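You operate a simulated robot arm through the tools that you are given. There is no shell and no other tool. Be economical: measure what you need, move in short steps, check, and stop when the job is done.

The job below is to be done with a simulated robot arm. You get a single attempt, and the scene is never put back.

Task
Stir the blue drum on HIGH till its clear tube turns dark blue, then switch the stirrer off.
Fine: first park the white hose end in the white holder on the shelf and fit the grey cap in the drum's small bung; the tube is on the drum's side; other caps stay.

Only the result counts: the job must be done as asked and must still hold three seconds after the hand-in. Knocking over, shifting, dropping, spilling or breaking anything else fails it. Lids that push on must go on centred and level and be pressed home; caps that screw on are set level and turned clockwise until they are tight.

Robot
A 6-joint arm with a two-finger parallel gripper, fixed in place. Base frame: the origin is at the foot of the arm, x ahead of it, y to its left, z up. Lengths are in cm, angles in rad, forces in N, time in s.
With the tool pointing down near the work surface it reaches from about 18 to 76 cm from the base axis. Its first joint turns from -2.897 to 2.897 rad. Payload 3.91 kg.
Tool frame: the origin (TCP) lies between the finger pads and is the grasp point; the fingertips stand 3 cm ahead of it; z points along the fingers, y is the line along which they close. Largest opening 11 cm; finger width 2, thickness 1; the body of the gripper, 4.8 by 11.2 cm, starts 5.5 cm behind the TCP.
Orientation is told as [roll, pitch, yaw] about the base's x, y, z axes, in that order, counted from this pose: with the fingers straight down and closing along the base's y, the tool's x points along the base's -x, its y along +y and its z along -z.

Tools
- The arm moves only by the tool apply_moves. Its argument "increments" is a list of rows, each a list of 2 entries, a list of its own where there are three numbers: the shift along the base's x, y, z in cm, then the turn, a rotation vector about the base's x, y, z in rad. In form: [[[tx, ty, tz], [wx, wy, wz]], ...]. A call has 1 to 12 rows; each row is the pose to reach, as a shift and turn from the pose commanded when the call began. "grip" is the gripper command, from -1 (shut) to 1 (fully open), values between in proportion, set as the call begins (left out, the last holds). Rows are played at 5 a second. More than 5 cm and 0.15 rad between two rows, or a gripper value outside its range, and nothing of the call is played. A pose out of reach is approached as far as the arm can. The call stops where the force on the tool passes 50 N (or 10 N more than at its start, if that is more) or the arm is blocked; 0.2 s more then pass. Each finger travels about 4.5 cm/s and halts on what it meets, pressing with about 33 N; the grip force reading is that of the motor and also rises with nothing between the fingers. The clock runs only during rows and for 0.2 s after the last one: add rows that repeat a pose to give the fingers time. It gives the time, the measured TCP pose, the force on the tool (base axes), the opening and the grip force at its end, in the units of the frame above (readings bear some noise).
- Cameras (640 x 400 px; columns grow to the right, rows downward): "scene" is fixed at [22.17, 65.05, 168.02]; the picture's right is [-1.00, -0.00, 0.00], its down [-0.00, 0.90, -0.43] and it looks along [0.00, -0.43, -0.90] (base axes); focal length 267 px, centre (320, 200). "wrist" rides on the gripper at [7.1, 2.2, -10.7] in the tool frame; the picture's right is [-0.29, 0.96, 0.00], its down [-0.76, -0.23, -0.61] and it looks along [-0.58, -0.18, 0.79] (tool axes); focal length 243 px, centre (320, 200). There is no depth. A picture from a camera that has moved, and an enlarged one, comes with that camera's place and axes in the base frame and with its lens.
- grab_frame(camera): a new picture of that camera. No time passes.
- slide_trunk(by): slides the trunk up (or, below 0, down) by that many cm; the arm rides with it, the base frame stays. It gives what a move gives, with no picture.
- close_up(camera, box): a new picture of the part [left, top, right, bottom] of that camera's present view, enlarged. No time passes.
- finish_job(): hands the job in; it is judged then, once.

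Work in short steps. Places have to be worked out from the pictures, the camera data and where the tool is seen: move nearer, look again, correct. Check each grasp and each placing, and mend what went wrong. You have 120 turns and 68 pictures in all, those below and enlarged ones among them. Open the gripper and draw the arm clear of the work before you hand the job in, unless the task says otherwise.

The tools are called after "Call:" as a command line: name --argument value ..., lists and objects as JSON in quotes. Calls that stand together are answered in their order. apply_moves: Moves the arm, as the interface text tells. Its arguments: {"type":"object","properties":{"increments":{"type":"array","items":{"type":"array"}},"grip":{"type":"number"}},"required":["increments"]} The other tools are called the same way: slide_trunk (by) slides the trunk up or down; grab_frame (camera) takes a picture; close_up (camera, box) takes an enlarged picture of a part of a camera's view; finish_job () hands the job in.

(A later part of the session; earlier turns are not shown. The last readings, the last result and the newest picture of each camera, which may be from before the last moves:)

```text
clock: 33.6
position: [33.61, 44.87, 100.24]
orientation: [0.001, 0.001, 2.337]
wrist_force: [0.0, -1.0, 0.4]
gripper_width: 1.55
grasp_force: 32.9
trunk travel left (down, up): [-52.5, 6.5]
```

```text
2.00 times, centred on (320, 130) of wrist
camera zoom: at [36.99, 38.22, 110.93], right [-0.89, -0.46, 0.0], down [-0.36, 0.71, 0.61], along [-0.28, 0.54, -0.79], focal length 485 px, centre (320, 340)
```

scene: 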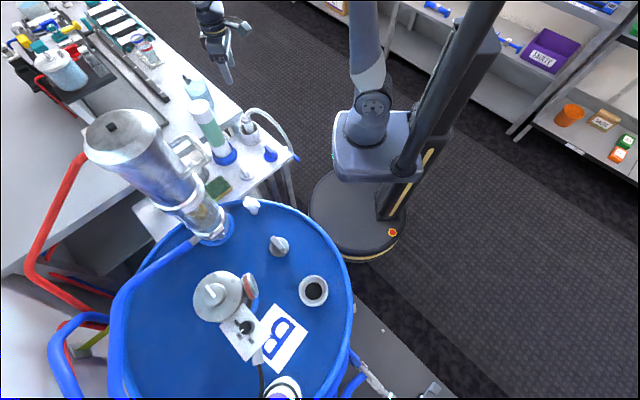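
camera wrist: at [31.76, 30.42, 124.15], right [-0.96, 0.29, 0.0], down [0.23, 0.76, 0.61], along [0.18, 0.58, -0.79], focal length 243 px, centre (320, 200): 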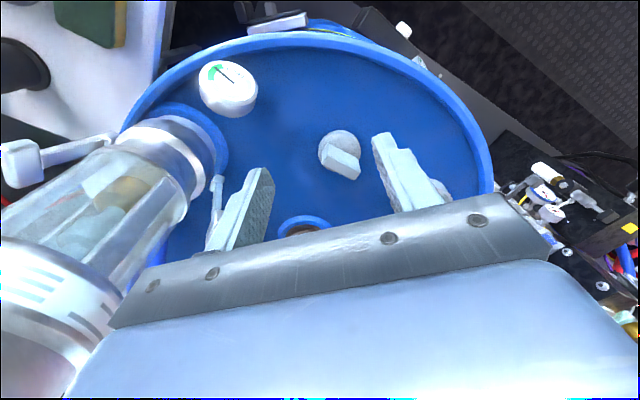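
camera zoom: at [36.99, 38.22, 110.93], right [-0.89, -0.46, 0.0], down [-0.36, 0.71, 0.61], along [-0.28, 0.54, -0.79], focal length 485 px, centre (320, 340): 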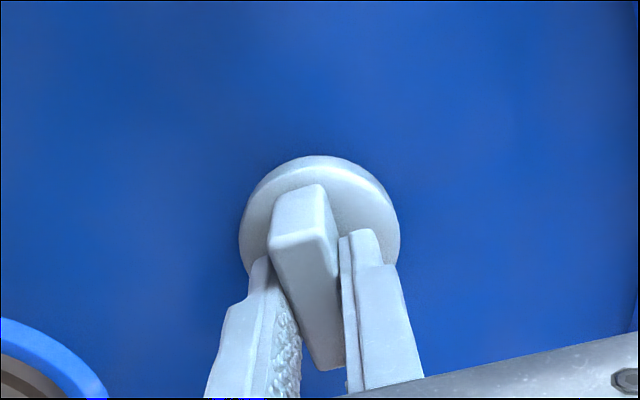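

The handle is gripped but my grasp sits ~0.7 cm off-centre along it. I open, shift (+0.45, −0.5) and regrip.

Call:
apply_moves --increments '[[[0, 0, 0], [0, 0, 0]], [[0, 0, 0], [0, 0, 0]], [[0.45, -0.5, 0], [0, 0, 0]], [[0.45, -0.5, 0], [0, 0, 0]]]' --grip -0.3

Call:
apply_moves --increments '[[[0, 0, 0], [0, 0, 0]], [[0, 0, 0], [0, 0, 0]], [[0, 0, 0], [0, 0, 0]]]' --grip -1

Call:
apply_moves --increments '[[[0, 0, 1], [0, 0, 0]], [[0, 0, 3], [0, 0, 0]], [[0, 0, 6], [0, 0, 0]]]'

Call:
close_up --camera "wrist" --box '[180, 30, 460, 230]'

Call:
close_up --camera "scene" --box '[230, 200, 350, 290]'

```text
clock: 34.6
position: [34.1, 44.47, 100.2]
orientation: [0.001, 0.001, 2.342]
wrist_force: [0.3, -0.5, 0.6]
gripper_width: 3.88
grasp_force: 0.0
trunk travel left (down, up): [-52.5, 6.5]
```

```text
clock: 35.4
position: [34.15, 44.47, 100.03]
orientation: [0.001, 0.0, 2.341]
wrist_force: [0.3, 0.6, 0.5]
gripper_width: 1.5
grasp_force: 33.1
trunk travel left (down, up): [-52.5, 6.5]
```

```text
clock: 36.2
position: [34.03, 44.51, 106.18]
orientation: [0.0, 0.001, 2.34]
wrist_force: [0.1, -0.4, -0.3]
gripper_width: 1.51
grasp_force: 32.8
trunk travel left (down, up): [-52.5, 6.5]
```

```text
2.00 times, centred on (320, 130) of wrist
camera zoom: at [37.42, 37.71, 116.96], right [-0.89, -0.46, 0.0], down [-0.36, 0.71, 0.61], along [-0.28, 0.54, -0.79], focal length 485 px, centre (320, 340)
```

zoom: 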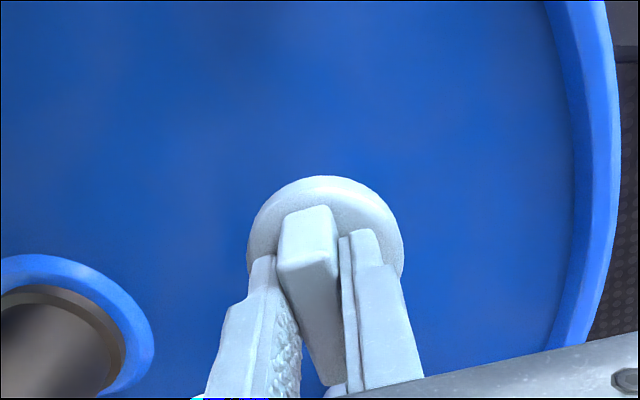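

```text
4.44 times, centred on (290, 245) of scene
camera zoom: at [22.17, 65.05, 168.02], right [-1.0, 0.0, 0.0], down [0.0, 0.9, -0.43], along [0.0, -0.43, -0.9], focal length 1185 px, centre (453, 0)
```

zoom: 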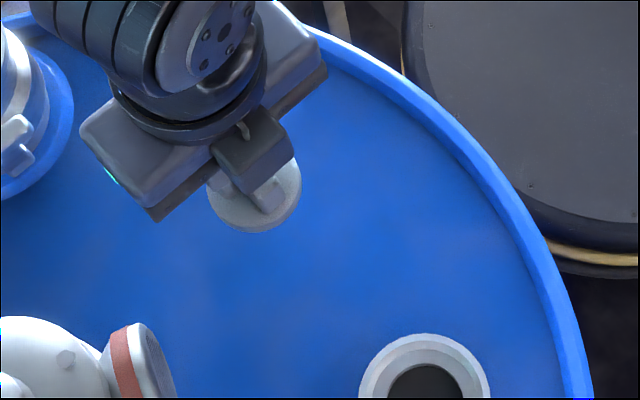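

The cap is held level by its handle. I estimate its centre ~0.3 cm toward +y of the TCP; I move above the bung at (23.8, 56.35) and check.

Call:
apply_moves --increments '[[[-2.5, 3, 0.5], [0, 0, 0]], [[-5, 6, 0.5], [0, 0, 0]], [[-7.5, 9, 0.5], [0, 0, 0]], [[-10.1, 11.5, 0.5], [0, 0, 0]], [[-10.1, 11.5, -0.7], [0, 0, 0]]]'

Call:
close_up --camera "wrist" --box '[180, 30, 460, 230]'

Call:
close_up --camera "scene" --box '[270, 245, 360, 325]'

```text
clock: 37.4
position: [23.82, 56.05, 105.42]
orientation: [-0.001, 0.0, 2.34]
wrist_force: [-0.5, 0.2, -0.3]
gripper_width: 1.53
grasp_force: 33.0
trunk travel left (down, up): [-52.5, 6.5]
```

```text
2.00 times, centred on (320, 130) of wrist
camera zoom: at [27.25, 49.31, 116.21], right [-0.89, -0.46, 0.0], down [-0.36, 0.71, 0.61], along [-0.28, 0.54, -0.79], focal length 485 px, centre (320, 340)
```

zoom: 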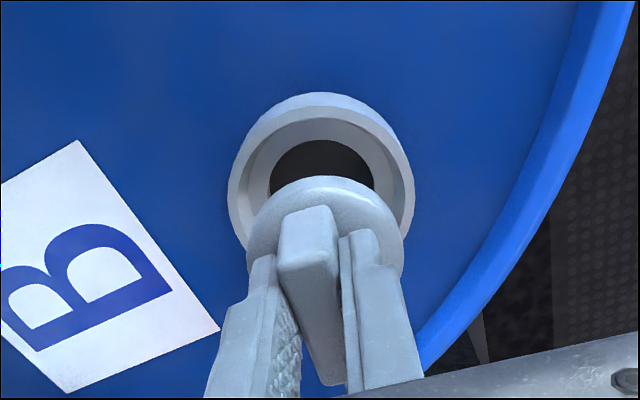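

```text
5.00 times, centred on (315, 285) of scene
camera zoom: at [22.17, 65.05, 168.02], right [-1.0, 0.0, 0.0], down [0.0, 0.9, -0.43], along [0.0, -0.43, -0.9], focal length 1333 px, centre (345, -225)
```

zoom: 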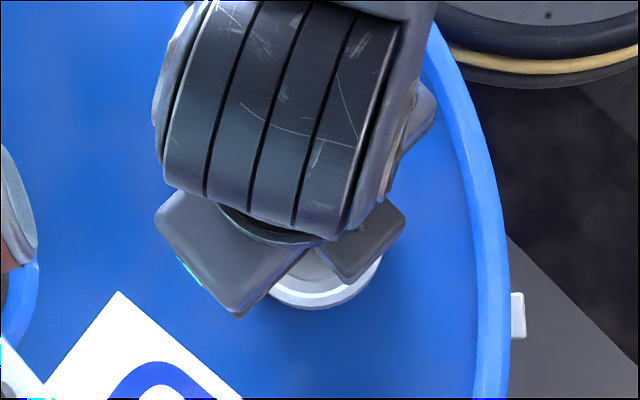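

Looks nearly concentric. I zoom into the ring and disc for a precise offset.

Call:
close_up --camera "wrist" --box '[270, 65, 370, 165]'

```text
4.00 times, centred on (320, 115) of wrist
camera zoom: at [27.25, 49.31, 116.21], right [-0.89, -0.46, 0.0], down [-0.36, 0.71, 0.61], along [-0.28, 0.54, -0.79], focal length 970 px, centre (320, 540)
```

zoom: 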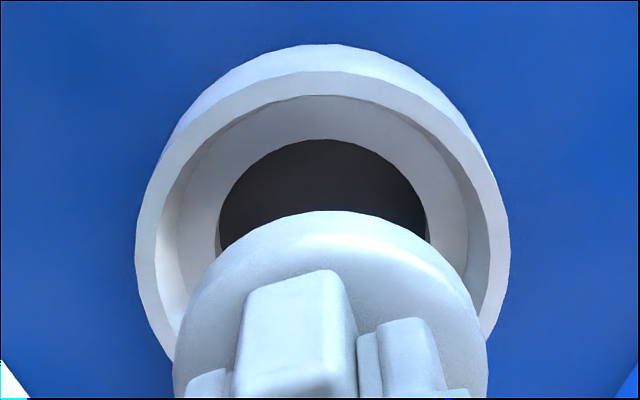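

Lateral centring is good, but the along-view distance is uncertain. I rotate the tool −90° about its axis above the bung to get the other direction's lateral offset.

Call:
apply_moves --increments '[[[0, 0, 0], [0, 0, -0.14]], [[0, 0, 0], [0, 0, -0.28]], [[0, 0, 0], [0, 0, -0.42]], [[0, 0, 0], [0, 0, -0.56]], [[0, 0, 0], [0, 0, -0.7]], [[0, 0, 0], [0, 0, -0.84]], [[0, 0, 0], [0, 0, -0.98]], [[0, 0, 0], [0, 0, -1.12]], [[0, 0, 0], [0, 0, -1.26]], [[0, 0, 0], [0, 0, -1.4]], [[0, 0, 0], [0, 0, -1.54]]]'

Call:
close_up --camera "wrist" --box '[270, 65, 370, 165]'

```text
clock: 39.8
position: [23.92, 55.94, 105.46]
orientation: [0.0, 0.001, 0.797]
wrist_force: [0.0, -0.6, -0.7]
gripper_width: 1.56
grasp_force: 33.3
trunk travel left (down, up): [-52.5, 6.5]
```

```text
4.00 times, centred on (320, 115) of wrist
camera zoom: at [17.37, 52.26, 116.2], right [-0.48, 0.88, 0.0], down [0.7, 0.38, 0.61], along [0.53, 0.29, -0.79], focal length 970 px, centre (320, 540)
```

zoom: 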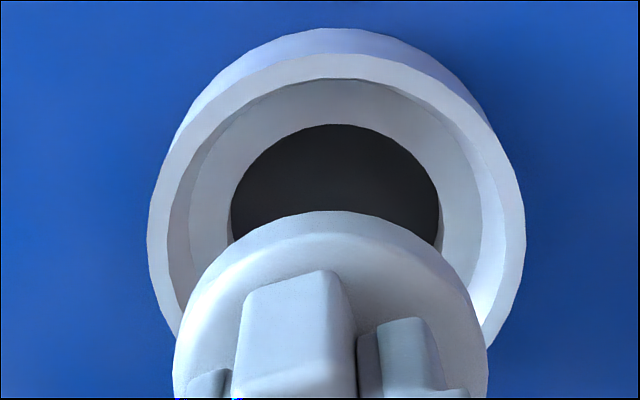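

Combining both views: the bung is within ~0.2 cm of the cap. I rotate back to yaw 2.34 with a correction of (+0.04, +0.17).

Call:
apply_moves --increments '[[[0, 0, 0], [0, 0, 0.14]], [[0, 0, 0], [0, 0, 0.28]], [[0, 0, 0], [0, 0, 0.42]], [[0, 0, 0], [0, 0, 0.56]], [[0, 0, 0], [0, 0, 0.7]], [[0, 0, 0], [0, 0, 0.84]], [[0, 0, 0], [0, 0, 0.98]], [[0, 0, 0], [0, 0, 1.12]], [[0, 0, 0], [0, 0, 1.26]], [[0, 0, 0], [0, 0, 1.4]], [[0.04, 0.17, 0], [0, 0, 1.54]]]'

Call:
apply_moves --increments '[[[0, 0, -0.5], [0, 0, 0]], [[0, 0, -1.0], [0, 0, 0]], [[0, 0, -1.4], [0, 0, 0]], [[0, 0, -1.8], [0, 0, 0]], [[0, 0, -2.2], [0, 0, 0]]]'

Call:
close_up --camera "wrist" --box '[270, 65, 370, 165]'

```text
clock: 42.2
position: [24.01, 56.09, 105.44]
orientation: [-0.001, -0.001, 2.344]
wrist_force: [0.4, 1.0, -1.2]
gripper_width: 1.55
grasp_force: 33.0
trunk travel left (down, up): [-52.5, 6.5]
```

```text
clock: 43.4
position: [24.03, 56.09, 103.26]
orientation: [0.0, 0.0, 2.342]
wrist_force: [-0.4, -0.4, 0.1]
gripper_width: 1.54
grasp_force: 33.4
trunk travel left (down, up): [-52.5, 6.5]
```

```text
4.00 times, centred on (320, 115) of wrist
camera zoom: at [27.41, 49.38, 114.02], right [-0.89, -0.46, 0.0], down [-0.36, 0.71, 0.61], along [-0.28, 0.54, -0.79], focal length 970 px, centre (320, 540)
```

zoom: 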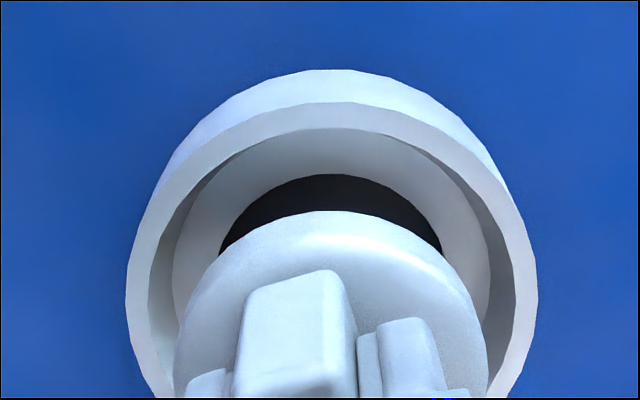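

Concentric now within ~0.1 cm. I continue lowering in small steps until the cap meets the seat.

Call:
apply_moves --increments '[[[-0.04, 0.08, -0.3], [0, 0, 0]], [[-0.04, 0.08, -0.6], [0, 0, 0]], [[-0.04, 0.08, -0.9], [0, 0, 0]], [[-0.04, 0.08, -1.2], [0, 0, 0]], [[-0.04, 0.08, -1.5], [0, 0, 0]]]'

Call:
close_up --camera "wrist" --box '[270, 65, 370, 165]'

```text
clock: 44.6
position: [24.02, 55.94, 101.78]
orientation: [0.0, 0.0, 2.342]
wrist_force: [1.0, -2.6, 2.6]
gripper_width: 1.52
grasp_force: 32.5
trunk travel left (down, up): [-52.5, 6.5]
```

```text
4.00 times, centred on (320, 115) of wrist
camera zoom: at [27.34, 49.39, 112.52], right [-0.89, -0.46, 0.0], down [-0.36, 0.71, 0.61], along [-0.28, 0.54, -0.79], focal length 970 px, centre (320, 540)
```

zoom: 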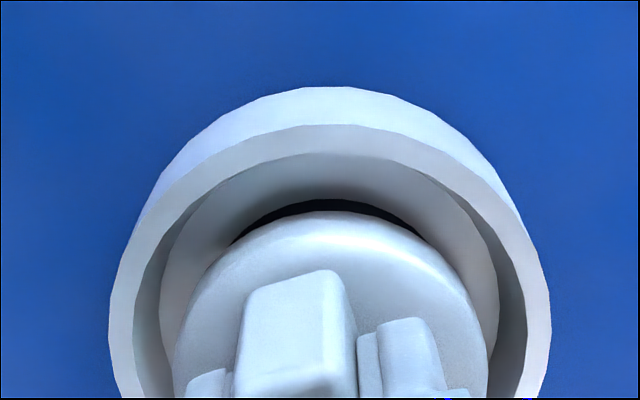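

Still centred; a faint contact begins. I continue lowering gently.

Call:
apply_moves --increments '[[[0, 0, -0.3], [0, 0, 0]], [[0, 0, -0.6], [0, 0, 0]], [[0, 0, -0.9], [0, 0, 0]], [[0, 0, -1.2], [0, 0, 0]]]'

Call:
close_up --camera "wrist" --box '[260, 65, 380, 185]'

```text
clock: 45.6
position: [23.91, 56.08, 100.83]
orientation: [-0.006, -0.004, 2.342]
wrist_force: [0.5, -5.3, 24.7]
gripper_width: 1.53
grasp_force: 33.2
trunk travel left (down, up): [-52.5, 6.5]
```

```text
3.33 times, centred on (320, 125) of wrist
camera zoom: at [27.25, 49.35, 111.56], right [-0.89, -0.46, 0.0], down [-0.36, 0.7, 0.61], along [-0.28, 0.54, -0.79], focal length 809 px, centre (320, 450)
```

zoom: 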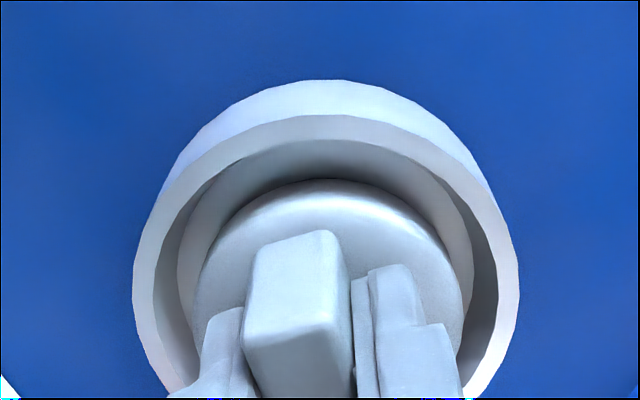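

The cap is seated on the thread entry with 25 N. I turn clockwise (negative about z) 1.5 rad under this light press.

Call:
apply_moves --increments '[[[0, 0, 0.1], [0, 0, -0.14]], [[0, 0, 0.1], [0, 0, -0.28]], [[0, 0, 0.1], [0, 0, -0.42]], [[0, 0, 0.08], [0, 0, -0.56]], [[0, 0, 0.06], [0, 0, -0.7]], [[0, 0, 0.04], [0, 0, -0.84]], [[0, 0, 0.02], [0, 0, -0.98]], [[0, 0, 0], [0, 0, -1.12]], [[0, 0, -0.02], [0, 0, -1.26]], [[0, 0, -0.04], [0, 0, -1.4]], [[0, 0, -0.06], [0, 0, -1.54]]]'

Call:
close_up --camera "wrist" --box '[260, 65, 380, 185]'

```text
clock: 48.0
position: [23.54, 56.11, 100.69]
orientation: [0.002, -0.005, 0.797]
wrist_force: [-18.7, -3.3, 25.4]
gripper_width: 1.53
grasp_force: 32.4
trunk travel left (down, up): [-52.5, 6.5]
```

```text
3.33 times, centred on (320, 125) of wrist
camera zoom: at [17.09, 52.37, 111.44], right [-0.48, 0.87, 0.0], down [0.69, 0.38, 0.61], along [0.53, 0.3, -0.79], focal length 809 px, centre (320, 450)
```

zoom: 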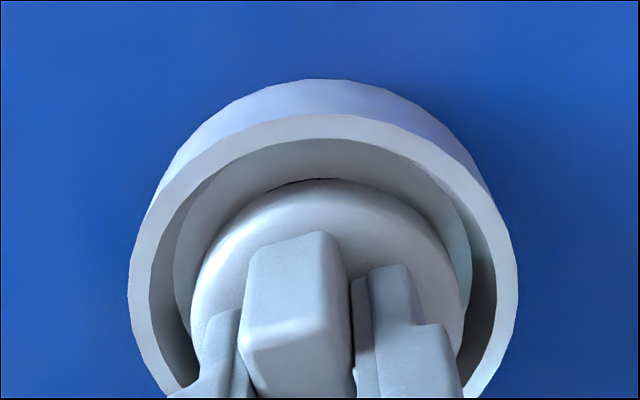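

The cap turns with the tool, and the side force shows its axis is about 0.35 cm off the TCP (centre ≈ (23.68, 56.33)). I follow that arc while turning a further 1.4 rad.

Call:
apply_moves --increments '[[[-0.25, 0, 0], [0, 0, 0]], [[-0.5, -0.05, 0], [0, 0, 0]], [[-0.52, 0, 0], [0, 0, -0.14]], [[-0.54, 0.05, 0], [0, 0, -0.28]], [[-0.56, 0.1, -0.01], [0, 0, -0.42]], [[-0.57, 0.15, -0.02], [0, 0, -0.56]], [[-0.57, 0.2, -0.03], [0, 0, -0.7]], [[-0.57, 0.25, -0.04], [0, 0, -0.84]], [[-0.56, 0.29, -0.05], [0, 0, -0.98]], [[-0.55, 0.33, -0.06], [0, 0, -1.12]], [[-0.53, 0.37, -0.07], [0, 0, -1.26]], [[-0.51, 0.4, -0.08], [0, 0, -1.4]]]'

Call:
close_up --camera "wrist" --box '[260, 65, 380, 185]'

```text
clock: 50.6
position: [23.35, 56.44, 100.63]
orientation: [0.004, 0.002, -0.6]
wrist_force: [2.0, 5.2, 33.1]
gripper_width: 1.52
grasp_force: 33.3
trunk travel left (down, up): [-52.5, 6.5]
```

```text
3.33 times, centred on (320, 125) of wrist
camera zoom: at [18.7, 62.22, 111.47], right [0.78, 0.63, 0.01], down [0.5, -0.62, 0.61], along [0.38, -0.47, -0.8], focal length 809 px, centre (320, 450)
```

zoom: 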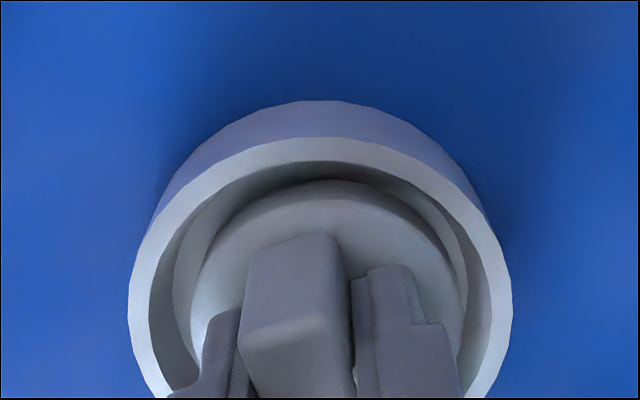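

The cap is threading. I release, rise, rotate back by π about the cap's axis, and regrip for more turns.

Call:
apply_moves --increments '[[[0, 0, 0.3], [0, 0, 0]], [[0, 0, 0.3], [0, 0, 0]], [[0, 0, 0.3], [0, 0, 0]], [[0, 0, 1.5], [0, 0, 0]], [[0, 0, 4.5], [0, 0, 0]], [[0.1, 0, 4.5], [0, 0, 0.14]], [[0.15, 0, 4.5], [0, 0, 0.28]], [[0.2, 0, 4.5], [0, 0, 0.42]], [[0.2, -0.1, 4.5], [0, 0, 0.56]], [[0.25, -0.15, 4.5], [0, 0, 0.7]], [[0.25, -0.2, 4.5], [0, 0, 0.84]], [[0.25, -0.2, 4.5], [0, 0, 0.98]]]' --grip -0.3

Call:
apply_moves --increments '[[[0, 0, 0], [0, 0, 0.14]], [[0, 0, 0], [0, 0, 0.28]], [[0, 0, 0], [0, 0, 0.42]], [[0, 0, 0], [0, 0, 0.56]], [[0, 0, 0], [0, 0, 0.7]], [[0, 0, 0], [0, 0, 0.84]], [[0, 0, 0], [0, 0, 0.98]], [[0, 0, 0], [0, 0, 1.12]], [[0, 0, 0], [0, 0, 1.26]], [[0, 0, 0], [0, 0, 1.4]], [[0, 0, 0], [0, 0, 1.54]], [[0, 0, 0], [0, 0, 1.68]]]'

Call:
apply_moves --increments '[[[0, 0, 0], [0, 0, 0.14]], [[0, 0, 0], [0, 0, 0.28]], [[0, 0, 0], [0, 0, 0.42]], [[0, 0, 0], [0, 0, 0.48]]]'

Call:
close_up --camera "wrist" --box '[230, 45, 410, 225]'

```text
clock: 53.2
position: [23.7, 56.39, 104.88]
orientation: [0.001, -0.002, 0.382]
wrist_force: [-0.7, 0.1, 0.1]
gripper_width: 3.84
grasp_force: 0.0
trunk travel left (down, up): [-52.5, 6.5]
```

```text
clock: 55.8
position: [23.66, 56.47, 104.8]
orientation: [0.0, 0.0, 2.064]
wrist_force: [0.3, -0.1, 0.0]
gripper_width: 3.84
grasp_force: 0.1
trunk travel left (down, up): [-52.5, 6.5]
```

```text
clock: 56.8
position: [23.64, 56.32, 104.86]
orientation: [-0.001, 0.0, 2.542]
wrist_force: [-0.7, 0.6, 0.9]
gripper_width: 3.86
grasp_force: 0.1
trunk travel left (down, up): [-52.5, 6.5]
```

```text
2.22 times, centred on (320, 135) of wrist
camera zoom: at [28.33, 50.5, 115.67], right [-0.78, -0.63, 0.0], down [-0.5, 0.62, 0.61], along [-0.38, 0.47, -0.79], focal length 539 px, centre (320, 344)
```

zoom: 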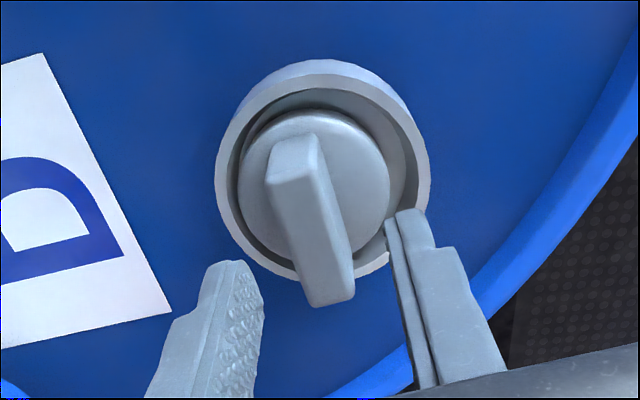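

The cap sits level but looks ~0.35 cm off toward +x, so it's probably not yet caught on the thread. I regrip it centred on its disc, then recentre and press.

Call:
apply_moves --increments '[[[0.3, -0.12, 0], [0, 0, 0]], [[0.3, -0.12, -1.5], [0, 0, 0]], [[0.3, -0.12, -3], [0, 0, 0]], [[0.3, -0.12, -3.5], [0, 0, 0]]]'

Call:
apply_moves --increments '[[[0, 0, 0], [0, 0, 0]], [[0, 0, 0], [0, 0, 0]], [[0, 0, 0], [0, 0, 0]]]' --grip -1

Call:
apply_moves --increments '[[[0, 0, 0.3], [0, 0, 0]], [[0, 0, 0.6], [0, 0, 0]], [[0, 0, 0.6], [0, 0, 0]]]'

Call:
close_up --camera "wrist" --box '[260, 65, 380, 185]'

```text
clock: 57.8
position: [24.05, 56.36, 101.38]
orientation: [0.0, 0.0, 2.539]
wrist_force: [-0.5, 0.3, 0.0]
gripper_width: 3.84
grasp_force: 0.0
trunk travel left (down, up): [-52.5, 6.5]
```

```text
clock: 58.6
position: [23.95, 56.4, 101.39]
orientation: [0.0, -0.001, 2.543]
wrist_force: [0.6, 0.1, -0.2]
gripper_width: 1.52
grasp_force: 33.0
trunk travel left (down, up): [-52.5, 6.5]
```

```text
clock: 59.4
position: [23.84, 56.36, 101.92]
orientation: [0.001, 0.0, 2.542]
wrist_force: [-0.4, -0.5, 0.3]
gripper_width: 1.53
grasp_force: 32.7
trunk travel left (down, up): [-52.5, 6.5]
```

```text
3.33 times, centred on (320, 125) of wrist
camera zoom: at [28.6, 50.35, 112.75], right [-0.78, -0.63, 0.0], down [-0.5, 0.62, 0.61], along [-0.38, 0.47, -0.79], focal length 809 px, centre (320, 450)
```

zoom: 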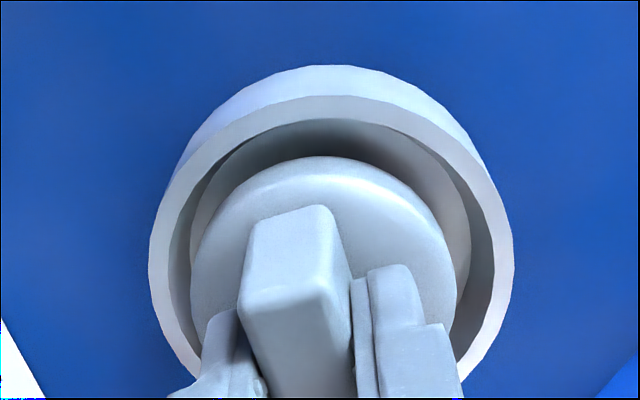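

Lifting met no resistance, so it wasn't threaded. Ring centre is (23.6, 56.29) by several checks and the cap centre is (23.96, 56.10); I shift by (−0.36, +0.19) and lower again.

Call:
apply_moves --increments '[[[-0.15, 0.1, 0.4], [0, 0, 0]], [[-0.36, 0.19, 0.4], [0, 0, 0]], [[-0.36, 0.19, 0], [0, 0, 0]], [[-0.36, 0.19, -0.4], [0, 0, 0]], [[-0.36, 0.19, -0.8], [0, 0, 0]], [[-0.36, 0.19, -1.1], [0, 0, 0]], [[-0.36, 0.19, -1.3], [0, 0, 0]]]'

Call:
close_up --camera "wrist" --box '[260, 65, 380, 185]'

```text
clock: 61.0
position: [23.56, 56.39, 100.87]
orientation: [-0.005, -0.002, 2.541]
wrist_force: [1.0, -4.6, 25.1]
gripper_width: 1.57
grasp_force: 33.0
trunk travel left (down, up): [-52.5, 6.5]
```

```text
3.33 times, centred on (320, 125) of wrist
camera zoom: at [28.21, 50.44, 111.7], right [-0.78, -0.63, 0.0], down [-0.5, 0.62, 0.61], along [-0.38, 0.48, -0.79], focal length 809 px, centre (320, 450)
```

zoom: 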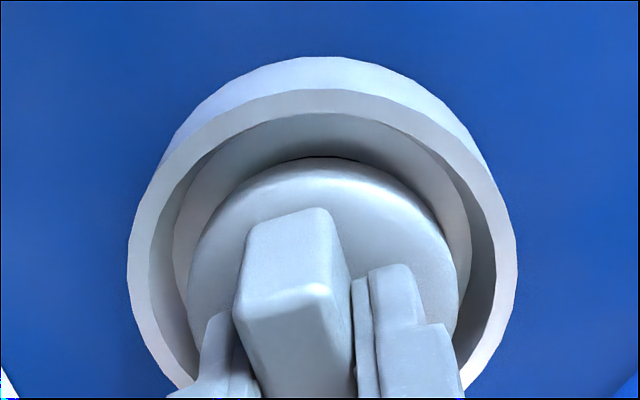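

Well centred now, 25 N contact. I turn clockwise 1.4 rad along the computed arc.

Call:
apply_moves --increments '[[[0.03, 0, 0.05], [0, 0, -0.14]], [[0.07, 0, 0.05], [0, 0, -0.28]], [[0.11, 0, 0.05], [0, 0, -0.42]], [[0.15, -0.01, 0.03], [0, 0, -0.56]], [[0.19, -0.02, 0.01], [0, 0, -0.7]], [[0.22, -0.04, -0.01], [0, 0, -0.84]], [[0.25, -0.07, -0.03], [0, 0, -0.98]], [[0.28, -0.1, -0.05], [0, 0, -1.12]], [[0.3, -0.13, -0.07], [0, 0, -1.26]], [[0.315, -0.16, -0.09], [0, 0, -1.4]]]'

Call:
close_up --camera "wrist" --box '[260, 65, 380, 185]'

```text
clock: 63.2
position: [23.75, 56.29, 100.64]
orientation: [0.0, -0.002, 1.138]
wrist_force: [-0.9, 4.7, 24.1]
gripper_width: 1.54
grasp_force: 33.1
trunk travel left (down, up): [-52.5, 6.5]
```

```text
3.33 times, centred on (320, 125) of wrist
camera zoom: at [18.9, 50.59, 111.46], right [-0.75, 0.66, 0.0], down [0.53, 0.59, 0.61], along [0.41, 0.46, -0.79], focal length 809 px, centre (320, 450)
```

zoom: 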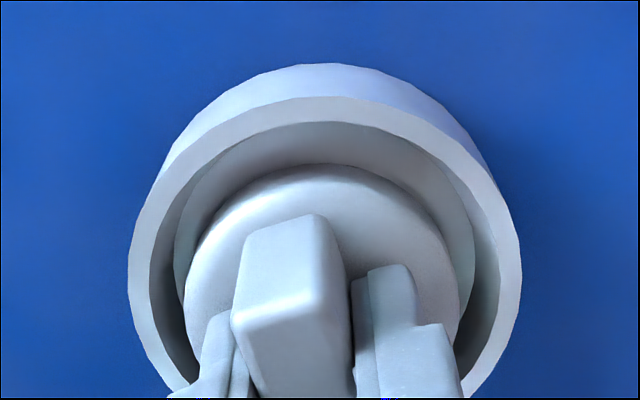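

The grip settled slightly; the cap stays centred. I continue turning another 1.4 rad.

Call:
apply_moves --increments '[[[0.01, -0.03, 0.03], [0, 0, -0.14]], [[0.01, -0.07, 0.03], [0, 0, -0.28]], [[0.02, -0.11, 0.02], [0, 0, -0.42]], [[0.02, -0.15, 0.01], [0, 0, -0.56]], [[0.01, -0.19, 0], [0, 0, -0.7]], [[0, -0.22, -0.01], [0, 0, -0.84]], [[-0.02, -0.25, -0.02], [0, 0, -0.98]], [[-0.05, -0.28, -0.03], [0, 0, -1.12]], [[-0.08, -0.31, -0.04], [0, 0, -1.26]], [[-0.11, -0.34, -0.05], [0, 0, -1.4]]]'

Call:
close_up --camera "wrist" --box '[260, 65, 380, 185]'

```text
clock: 65.4
position: [23.75, 56.01, 100.75]
orientation: [0.004, -0.001, -0.263]
wrist_force: [-0.3, 8.8, 23.2]
gripper_width: 1.54
grasp_force: 33.4
trunk travel left (down, up): [-52.5, 6.5]
```

```text
3.33 times, centred on (320, 125) of wrist
camera zoom: at [17.44, 59.81, 111.46], right [0.53, 0.85, 0.0], down [0.67, -0.42, 0.61], along [0.52, -0.32, -0.79], focal length 809 px, centre (320, 450)
```

zoom: 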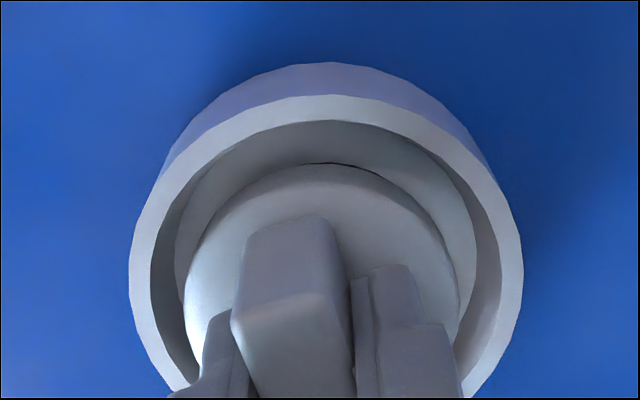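

I test engagement by pulling up gently.

Call:
apply_moves --increments '[[[0, 0, 0.3], [0, 0, 0]], [[0, 0, 0.5], [0, 0, 0]], [[0, 0, 0.5], [0, 0, 0]]]'

```text
clock: 66.2
position: [23.8, 55.92, 100.83]
orientation: [-0.005, 0.001, -0.259]
wrist_force: [-3.9, 6.3, -3.5]
gripper_width: 1.55
grasp_force: 33.0
trunk travel left (down, up): [-52.5, 6.5]
```

Call:
apply_moves --increments '[[[0, 0, 0.1], [0, 0, 0]], [[0, 0, 0.2], [0, 0, 0]]]'

Call:
close_up --camera "wrist" --box '[260, 65, 380, 185]'

```text
clock: 66.8
position: [23.76, 55.89, 101.34]
orientation: [-0.003, 0.0, -0.259]
wrist_force: [0.6, 0.9, 0.0]
gripper_width: 1.52
grasp_force: 32.5
trunk travel left (down, up): [-52.5, 6.5]
```

```text
3.33 times, centred on (320, 125) of wrist
camera zoom: at [17.5, 59.77, 111.99], right [0.53, 0.85, 0.0], down [0.68, -0.42, 0.61], along [0.52, -0.32, -0.79], focal length 809 px, centre (320, 450)
```

zoom: 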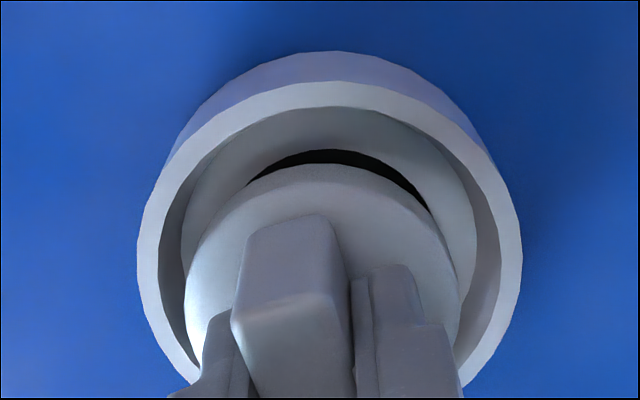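

It came free again, so the thread hasn't caught. I lift the cap clear and tilt it in view of the scene camera to see its underside profile.

Call:
apply_moves --increments '[[[0, 0, 3], [0, 0, 0]], [[0, -1, 7], [0, 0, 0]], [[0, -3, 11], [0, 0, 0]], [[0, -5, 13], [0.14, 0, 0]], [[0, -6, 14], [0.28, 0, 0]], [[0, -7, 14], [0.42, 0, 0]], [[0, -7, 14], [0.56, 0, 0]], [[0, -7, 14], [0.7, 0, 0]], [[0, -7, 14], [0.84, 0, 0]], [[0, -7, 14], [0.98, 0, 0]]]'

Call:
close_up --camera "scene" --box '[260, 220, 360, 300]'

```text
clock: 69.0
position: [23.9, 49.0, 115.21]
orientation: [0.965, 0.213, -0.149]
wrist_force: [-0.4, 0.4, -0.4]
gripper_width: 1.51
grasp_force: 32.9
trunk travel left (down, up): [-52.5, 6.5]
```

```text
5.00 times, centred on (310, 260) of scene
camera zoom: at [22.17, 65.05, 168.02], right [-1.0, 0.0, 0.0], down [0.0, 0.9, -0.43], along [0.0, -0.43, -0.9], focal length 1333 px, centre (370, -100)
```

zoom: 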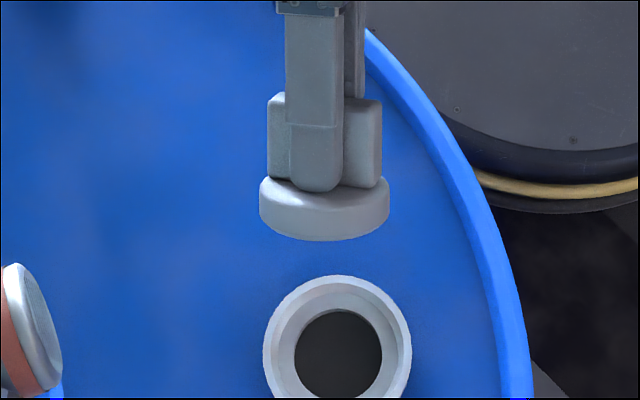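

The profile shows a plain disc about 1.6 cm thick. I tilt further to see whether there is a short plug underneath.

Call:
apply_moves --increments '[[[0, 0, 0], [0.14, 0, 0]], [[0, 0, 0], [0.28, 0, 0]], [[0, 0, 0], [0.42, 0, 0]], [[0, 0, 0], [0.56, 0, 0]]]'

Call:
close_up --camera "scene" --box '[275, 225, 345, 285]'

```text
clock: 70.0
position: [23.84, 49.03, 115.21]
orientation: [1.54, 0.258, -0.009]
wrist_force: [0.6, 0.2, -0.4]
gripper_width: 1.5
grasp_force: 32.9
trunk travel left (down, up): [-52.5, 6.5]
```

```text
6.67 times, centred on (310, 255) of scene
camera zoom: at [22.17, 65.05, 168.02], right [-1.0, 0.0, 0.0], down [0.0, 0.9, -0.43], along [0.0, -0.43, -0.9], focal length 1778 px, centre (387, -167)
```

zoom: 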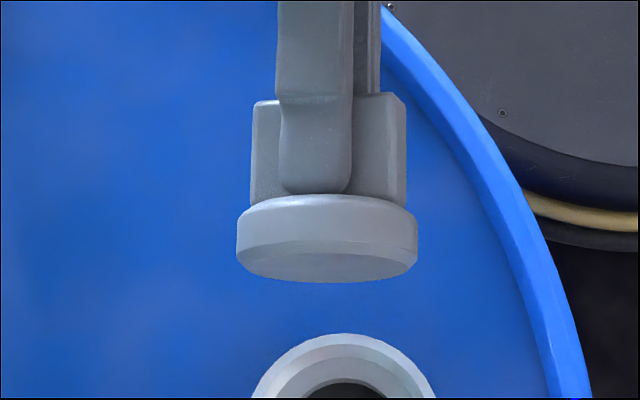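

The underside is flat: the cap simply seats in the bung's recess and must be turned more before it holds; my pull test probably undid a partial engagement. I untilt and return above the bung.

Call:
apply_moves --increments '[[[0, 0, 0], [-0.14, 0, 0]], [[0, 0, 0], [-0.28, 0, 0]], [[0, 0, 0], [-0.42, 0, 0]], [[0, 0, 0], [-0.56, 0, 0]], [[0, 0, 0], [-0.7, 0, 0]], [[0, 0, 0], [-0.84, 0, 0]], [[0, 0, 0], [-0.98, 0, 0]], [[0, 1, 0], [-1.12, 0, 0]], [[0, 3, 0], [-1.26, 0, 0]], [[0, 5, 0], [-1.4, 0, 0]], [[0, 7, -2], [-1.54, 0, 0]], [[-0.05, 7.2, -6], [-1.54, 0, 0]]]'

Call:
apply_moves --increments '[[[0, 0, -3], [0, 0, 0]], [[0, 0, -5], [0, 0, 0]], [[0, 0, -6.5], [0, 0, 0]], [[0, 0, -7], [0, 0, 0]]]'

Call:
close_up --camera "wrist" --box '[260, 65, 380, 185]'

```text
clock: 72.6
position: [23.65, 56.36, 109.26]
orientation: [-0.003, -0.001, -0.259]
wrist_force: [0.3, -0.3, -0.6]
gripper_width: 1.52
grasp_force: 33.5
trunk travel left (down, up): [-52.5, 6.5]
```

```text
clock: 73.6
position: [23.8, 56.12, 102.2]
orientation: [0.0, 0.0, -0.26]
wrist_force: [0.2, 0.5, -0.7]
gripper_width: 1.52
grasp_force: 32.6
trunk travel left (down, up): [-52.5, 6.5]
```

```text
3.33 times, centred on (320, 125) of wrist
camera zoom: at [17.46, 60.0, 112.98], right [0.53, 0.85, 0.0], down [0.68, -0.42, 0.61], along [0.52, -0.32, -0.79], focal length 809 px, centre (320, 450)
```

zoom: 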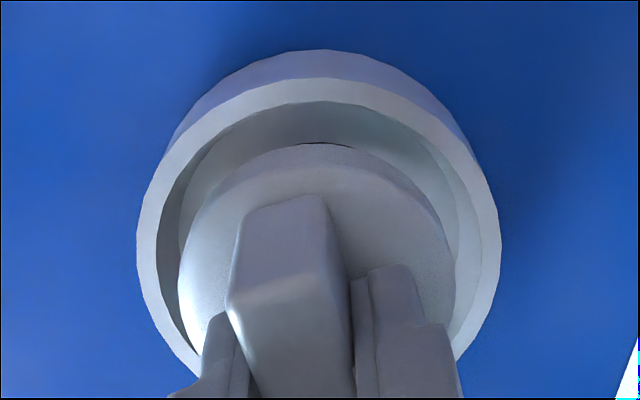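

The cap has shifted ~0.4 cm toward the camera in the grip. I move it (+0.43, −0.27), lower to light contact and release so that it sits flat in the recess.

Call:
apply_moves --increments '[[[0.43, -0.27, 0], [0, 0, 0]], [[0.43, -0.27, -0.4], [0, 0, 0]], [[0.43, -0.27, -0.7], [0, 0, 0]], [[0.43, -0.27, -1.0], [0, 0, 0]]]'

```text
clock: 74.6
position: [24.3, 55.91, 101.24]
orientation: [0.003, 0.002, -0.261]
wrist_force: [-0.6, -0.4, -1.1]
gripper_width: 1.54
grasp_force: 33.2
trunk travel left (down, up): [-52.5, 6.5]
```

Call:
apply_moves --increments '[[[0, 0, -0.2], [0, 0, 0]], [[0, 0, -0.4], [0, 0, 0]], [[0, 0, -0.6], [0, 0, 0]]]'

Call:
close_up --camera "wrist" --box '[260, 65, 380, 185]'

```text
clock: 75.4
position: [24.06, 55.83, 100.76]
orientation: [0.004, 0.002, -0.259]
wrist_force: [-2.6, 3.5, 10.2]
gripper_width: 1.54
grasp_force: 32.4
trunk travel left (down, up): [-52.5, 6.5]
```

```text
3.33 times, centred on (320, 125) of wrist
camera zoom: at [17.77, 59.69, 111.62], right [0.53, 0.85, 0.0], down [0.67, -0.42, 0.61], along [0.52, -0.32, -0.79], focal length 809 px, centre (320, 450)
```

zoom: 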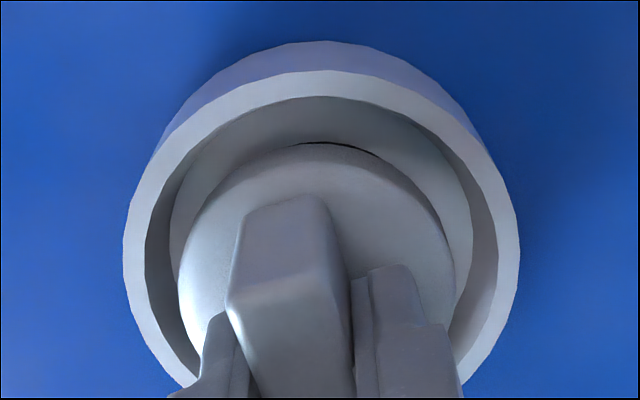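

Light contact. I release, rise and rotate by +π above the centre.

Call:
apply_moves --increments '[[[0, 0, 0], [0, 0, 0]], [[0, 0, 0], [0, 0, 0]], [[0, 0, 0.8], [0, 0, 0]], [[0, 0, 4.5], [0, 0, 0]], [[-0.2, 0.2, 4.5], [0, 0, 0.14]], [[-0.4, 0.45, 4.5], [0, 0, 0.28]], [[-0.45, 0.5, 4.5], [0, 0, 0.42]], [[-0.45, 0.5, 4.5], [0, 0, 0.56]], [[-0.45, 0.5, 4.5], [0, 0, 0.7]], [[-0.45, 0.5, 4.5], [0, 0, 0.84]], [[-0.45, 0.5, 4.5], [0, 0, 0.98]]]' --grip -0.3

Call:
apply_moves --increments '[[[0, 0, 0], [0, 0, 0.14]], [[0, 0, 0], [0, 0, 0.28]], [[0, 0, 0], [0, 0, 0.42]], [[0, 0, 0], [0, 0, 0.56]], [[0, 0, 0], [0, 0, 0.7]], [[0, 0, 0], [0, 0, 0.84]], [[0, 0, 0], [0, 0, 0.98]], [[0, 0, 0], [0, 0, 1.12]], [[0, 0, 0], [0, 0, 1.26]], [[0, 0, 0], [0, 0, 1.4]], [[0, 0, 0], [0, 0, 1.54]], [[0, 0, 0], [0, 0, 1.68]]]'

Call:
apply_moves --increments '[[[0, 0, 0], [0, 0, 0.14]], [[0, 0, 0], [0, 0, 0.28]], [[0, 0, 0], [0, 0, 0.42]], [[0, 0, 0], [0, 0, 0.48]]]'

Call:
close_up --camera "wrist" --box '[260, 65, 380, 185]'

```text
clock: 77.8
position: [23.79, 56.39, 105.07]
orientation: [0.001, 0.001, 0.724]
wrist_force: [-0.1, 0.5, -0.4]
gripper_width: 3.85
grasp_force: 0.0
trunk travel left (down, up): [-52.5, 6.5]
```

```text
clock: 80.4
position: [23.72, 56.35, 105.12]
orientation: [0.0, -0.001, 2.405]
wrist_force: [-0.7, -0.4, -0.1]
gripper_width: 3.87
grasp_force: 0.1
trunk travel left (down, up): [-52.5, 6.5]
```

```text
clock: 81.4
position: [23.72, 56.39, 105.16]
orientation: [0.001, 0.0, 2.882]
wrist_force: [-0.3, -0.6, 0.0]
gripper_width: 3.85
grasp_force: 0.1
trunk travel left (down, up): [-52.5, 6.5]
```

```text
3.33 times, centred on (320, 125) of wrist
camera zoom: at [30.04, 52.41, 115.93], right [-0.53, -0.85, 0.0], down [-0.68, 0.42, 0.61], along [-0.52, 0.32, -0.79], focal length 809 px, centre (320, 450)
```

zoom: 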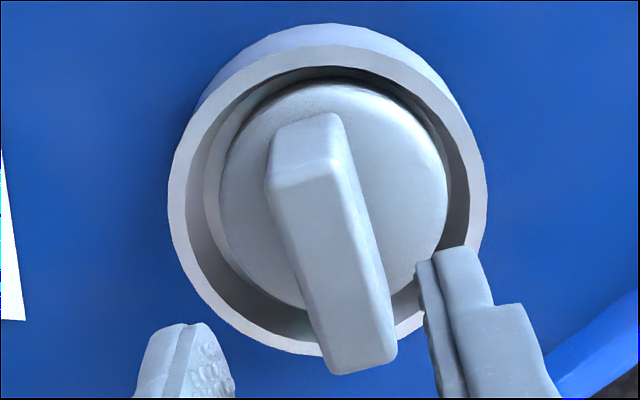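

Clear view: the cap sits ~0.5 cm off toward (+x, −y) against the recess wall. I regrip it at its own centre (shift +0.33, −0.57), then slide it to the ring's centre.

Call:
apply_moves --increments '[[[0.33, -0.57, 0], [0, 0, 0]], [[0.33, -0.57, -2], [0, 0, 0]], [[0.33, -0.57, -4.0], [0, 0, 0]]]'

Call:
apply_moves --increments '[[[0, 0, 0], [0, 0, 0]], [[0, 0, 0], [0, 0, 0]], [[0, 0, 0], [0, 0, 0]]]' --grip -1

Call:
apply_moves --increments '[[[0, 0, 0.25], [0, 0, 0]], [[-0.18, 0.21, 0.25], [0, 0, 0]], [[-0.36, 0.42, 0.25], [0, 0, 0]], [[-0.36, 0.42, 0.0], [0, 0, 0]], [[-0.36, 0.42, -0.15], [0, 0, 0]]]'

```text
clock: 82.2
position: [24.11, 55.78, 101.06]
orientation: [0.0, 0.0, 2.882]
wrist_force: [0.1, 0.2, -0.2]
gripper_width: 3.84
grasp_force: 0.0
trunk travel left (down, up): [-52.5, 6.5]
```

```text
clock: 83.0
position: [24.16, 55.81, 101.08]
orientation: [0.0, 0.0, 2.883]
wrist_force: [-0.6, 2.4, -1.1]
gripper_width: 1.55
grasp_force: 33.1
trunk travel left (down, up): [-52.5, 6.5]
```

```text
clock: 84.2
position: [23.75, 56.24, 101.11]
orientation: [-0.003, 0.0, 2.882]
wrist_force: [1.4, -0.4, 2.5]
gripper_width: 1.53
grasp_force: 32.7
trunk travel left (down, up): [-52.5, 6.5]
```

Call:
close_up --camera "wrist" --box '[260, 65, 380, 185]'

```text
3.33 times, centred on (320, 125) of wrist
camera zoom: at [30.04, 52.22, 111.88], right [-0.53, -0.85, 0.0], down [-0.68, 0.42, 0.61], along [-0.52, 0.32, -0.79], focal length 809 px, centre (320, 450)
```

zoom: 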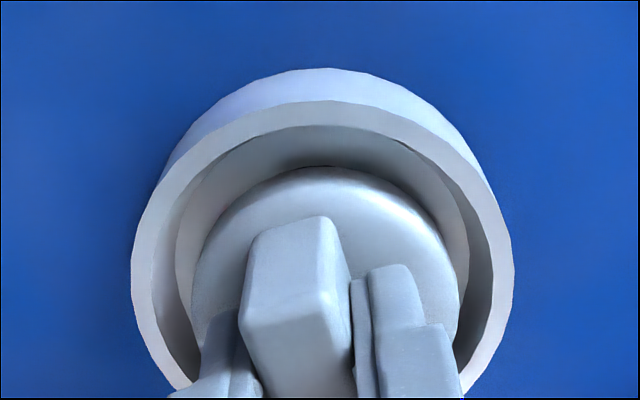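

Centred within ~0.12 cm. I press lightly and turn clockwise 1.4 rad along the compensated arc.

Call:
apply_moves --increments '[[[-0.08, 0.1, -0.1], [0, 0, 0]], [[-0.08, 0.1, -0.25], [0, 0, 0]], [[-0.05, 0.1, -0.25], [0, 0, -0.14]], [[-0.02, 0.1, -0.25], [0, 0, -0.28]], [[0.01, 0.1, -0.25], [0, 0, -0.42]], [[0.04, 0.1, -0.25], [0, 0, -0.56]], [[0.07, 0.09, -0.25], [0, 0, -0.7]], [[0.1, 0.07, -0.25], [0, 0, -0.84]], [[0.12, 0.05, -0.25], [0, 0, -0.98]], [[0.14, 0.03, -0.25], [0, 0, -1.12]], [[0.16, 0, -0.25], [0, 0, -1.26]], [[0.18, -0.02, -0.25], [0, 0, -1.4]]]'

Call:
apply_moves --increments '[[[0.01, -0.03, 0], [0, 0, -0.14]], [[0.02, -0.06, 0], [0, 0, -0.28]], [[0.02, -0.09, 0], [0, 0, -0.42]], [[0.02, -0.12, 0], [0, 0, -0.56]], [[0.02, -0.15, 0], [0, 0, -0.7]], [[0.01, -0.18, 0], [0, 0, -0.84]], [[-0.01, -0.21, 0], [0, 0, -0.98]], [[-0.03, -0.23, 0], [0, 0, -1.12]], [[-0.05, -0.26, 0], [0, 0, -1.26]], [[-0.07, -0.28, 0], [0, 0, -1.4]]]'

```text
clock: 86.8
position: [23.76, 56.16, 100.87]
orientation: [0.001, -0.002, 1.478]
wrist_force: [-3.3, 2.7, 19.7]
gripper_width: 1.53
grasp_force: 33.6
trunk travel left (down, up): [-52.5, 6.5]
```

```text
clock: 89.0
position: [23.72, 55.99, 100.87]
orientation: [0.002, 0.0, 0.081]
wrist_force: [-5.9, 8.6, 17.4]
gripper_width: 1.54
grasp_force: 33.3
trunk travel left (down, up): [-52.5, 6.5]
```

The side force (−6, +9) matches the cap being dragged to the recess wall; combined with earlier readings, the cap is actually on the TCP axis and the true centre is (23.62, 56.36). I recentre there and keep turning purely about the tool axis.

Call:
apply_moves --increments '[[[0, 0, 0.25], [0, 0, 0]], [[-0.12, 0.2, 0.25], [0, 0, 0]], [[-0.24, 0.41, 0.25], [0, 0, 0]], [[-0.24, 0.41, 0.25], [0, 0, 0]]]'

Call:
apply_moves --increments '[[[0, 0, -0.15], [0, 0, 0]], [[0, 0, -0.25], [0, 0, 0]], [[0, 0, -0.25], [0, 0, -0.14]], [[0, 0, -0.25], [0, 0, -0.28]], [[0, 0, -0.25], [0, 0, -0.42]], [[0, 0, -0.25], [0, 0, -0.56]]]'

```text
clock: 90.0
position: [23.59, 56.15, 100.91]
orientation: [-0.001, 0.0, 0.081]
wrist_force: [0.2, 0.0, -0.2]
gripper_width: 1.5
grasp_force: 32.8
trunk travel left (down, up): [-52.5, 6.5]
```

```text
clock: 91.4
position: [23.63, 56.33, 100.85]
orientation: [0.001, 0.0, -0.484]
wrist_force: [1.9, 1.0, 5.7]
gripper_width: 1.52
grasp_force: 32.9
trunk travel left (down, up): [-52.5, 6.5]
```

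Force dropped from 17 to 6 N at the same command: the cap is going down. I turn further.

Call:
apply_moves --increments '[[[0, 0, -0.05], [0, 0, -0.14]], [[0, 0, -0.07], [0, 0, -0.28]], [[0, 0, -0.09], [0, 0, -0.42]], [[0, 0, -0.11], [0, 0, -0.56]], [[0, 0, -0.13], [0, 0, -0.7]]]'

```text
clock: 92.6
position: [23.66, 56.26, 100.86]
orientation: [0.002, 0.003, -1.181]
wrist_force: [2.7, 0.8, 20.6]
gripper_width: 1.52
grasp_force: 33.1
trunk travel left (down, up): [-52.5, 6.5]
```

I release, rise, rotate by +π, and regrip at the same centre for another half-turn.

Call:
apply_moves --increments '[[[0, 0, 0.2], [0, 0, 0]], [[0, 0, 0.2], [0, 0, 0]], [[0, 0, 1.0], [0, 0, 0]], [[0, 0, 4.4], [0, 0, 0]], [[0, 0, 4.4], [0, 0, 0.15]], [[0, 0, 4.4], [0, 0, 0.3]], [[0, 0, 4.4], [0, 0, 0.45]], [[0, 0, 4.4], [0, 0, 0.6]], [[0, 0, 4.4], [0, 0, 0.75]], [[0, 0, 4.4], [0, 0, 0.9]], [[0, 0, 4.4], [0, 0, 1.05]], [[0, 0, 4.4], [0, 0, 1.2]]]' --grip -0.3

Call:
apply_moves --increments '[[[0, 0, 0], [0, 0, 0.15]], [[0, 0, 0], [0, 0, 0.3]], [[0, 0, 0], [0, 0, 0.45]], [[0, 0, 0], [0, 0, 0.6]], [[0, 0, 0], [0, 0, 0.75]], [[0, 0, 0], [0, 0, 0.9]], [[0, 0, 0], [0, 0, 1.05]], [[0, 0, 0], [0, 0, 1.2]], [[0, 0, 0], [0, 0, 1.35]], [[0, 0, 0], [0, 0, 1.5]], [[0, 0, 0], [0, 0, 1.65]], [[0, 0, 0], [0, 0, 1.8]]]'

Call:
apply_moves --increments '[[[0, 0, 0], [0, 0, 0.142]], [[0, 0, -2], [0, 0, 0.142]], [[0, 0, -3.5], [0, 0, 0.142]], [[0, 0, -4.2], [0, 0, 0.142]]]'

Call:
close_up --camera "wrist" --box '[260, 65, 380, 185]'

```text
clock: 95.2
position: [23.52, 56.24, 105.04]
orientation: [-0.001, 0.001, 0.025]
wrist_force: [0.3, 0.3, 0.6]
gripper_width: 3.86
grasp_force: 0.0
trunk travel left (down, up): [-52.5, 6.5]
```

```text
clock: 97.8
position: [23.59, 56.44, 105.1]
orientation: [0.001, 0.0, 1.825]
wrist_force: [0.9, 0.2, 0.7]
gripper_width: 3.83
grasp_force: 0.1
trunk travel left (down, up): [-52.5, 6.5]
```

```text
clock: 98.8
position: [23.66, 56.38, 100.86]
orientation: [0.002, 0.001, 1.963]
wrist_force: [0.5, 0.1, -0.1]
gripper_width: 3.83
grasp_force: 0.1
trunk travel left (down, up): [-52.5, 6.5]
```

```text
3.33 times, centred on (320, 125) of wrist
camera zoom: at [24.27, 48.91, 111.65], right [-1.0, -0.1, 0.0], down [-0.08, 0.79, 0.61], along [-0.06, 0.61, -0.79], focal length 809 px, centre (320, 450)
```

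zoom: 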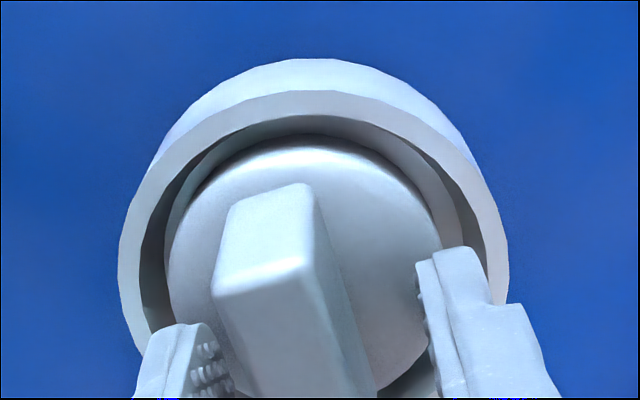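

The TCP axis is on the ring centre, but the cap is held ~0.3 cm off the axis. I shift to the cap's own centre (+0.25, −0.18), grip, bring it back to the ring centre, press and turn about the axis.

Call:
apply_moves --increments '[[[0.12, -0.09, 0], [0, 0, 0]], [[0.25, -0.18, 0], [0, 0, 0]], [[0.25, -0.18, 0], [0, 0, 0]]]'

Call:
apply_moves --increments '[[[0, 0, 0], [0, 0, 0]], [[0, 0, 0], [0, 0, 0]], [[0, 0, 0], [0, 0, 0]], [[0, 0, 0.25], [0, 0, 0]], [[-0.25, 0.18, 0.25], [0, 0, 0]], [[-0.25, 0.18, 0.25], [0, 0, 0]], [[-0.25, 0.18, 0], [0, 0, 0]], [[-0.25, 0.18, -0.2], [0, 0, 0]], [[-0.25, 0.18, -0.35], [0, 0, 0]]]' --grip -1

Call:
apply_moves --increments '[[[0, 0, 0], [0, 0, -0.15]], [[0, 0, 0], [0, 0, -0.3]], [[0, 0, 0], [0, 0, -0.45]], [[0, 0, 0], [0, 0, -0.6]], [[0, 0, 0], [0, 0, -0.75]], [[0, 0, 0], [0, 0, -0.9]], [[0, 0, 0], [0, 0, -1.05]]]'

```text
clock: 99.6
position: [23.81, 56.15, 100.86]
orientation: [-0.001, -0.001, 1.963]
wrist_force: [0.5, 0.6, -0.3]
gripper_width: 3.83
grasp_force: 0.1
trunk travel left (down, up): [-52.5, 6.5]
```

```text
clock: 101.6
position: [23.49, 56.29, 100.81]
orientation: [-0.005, -0.005, 1.963]
wrist_force: [1.5, 1.6, 23.8]
gripper_width: 1.52
grasp_force: 33.4
trunk travel left (down, up): [-52.5, 6.5]
```

```text
clock: 103.2
position: [23.42, 56.24, 100.66]
orientation: [0.0, -0.004, 0.91]
wrist_force: [1.6, -2.5, 29.7]
gripper_width: 1.54
grasp_force: 32.5
trunk travel left (down, up): [-52.5, 6.5]
```

Side forces are small now. I continue turning.

Call:
apply_moves --increments '[[[0, 0, 0], [0, 0, -0.15]], [[0, 0, 0], [0, 0, -0.3]], [[0, 0, 0], [0, 0, -0.45]], [[0, 0, 0], [0, 0, -0.6]], [[0, 0, 0], [0, 0, -0.75]], [[0, 0, 0], [0, 0, -0.9]], [[0, 0, 0], [0, 0, -1.05]]]'

Call:
apply_moves --increments '[[[0, 0, 0], [0, 0, -0.15]], [[0, 0, 0], [0, 0, -0.3]], [[0, 0, 0], [0, 0, -0.45]], [[0, 0, 0], [0, 0, -0.6]], [[0, 0, 0], [0, 0, -0.75]], [[0, 0, 0], [0, 0, -0.9]], [[0, 0, 0], [0, 0, -1.05]]]'

```text
clock: 104.8
position: [23.58, 56.22, 100.75]
orientation: [0.004, 0.0, -0.139]
wrist_force: [3.2, -2.9, 30.8]
gripper_width: 1.52
grasp_force: 33.1
trunk travel left (down, up): [-52.5, 6.5]
```

```text
clock: 106.4
position: [23.59, 56.32, 100.66]
orientation: [0.001, 0.002, -1.19]
wrist_force: [1.8, 0.2, 28.2]
gripper_width: 1.51
grasp_force: 33.0
trunk travel left (down, up): [-52.5, 6.5]
```

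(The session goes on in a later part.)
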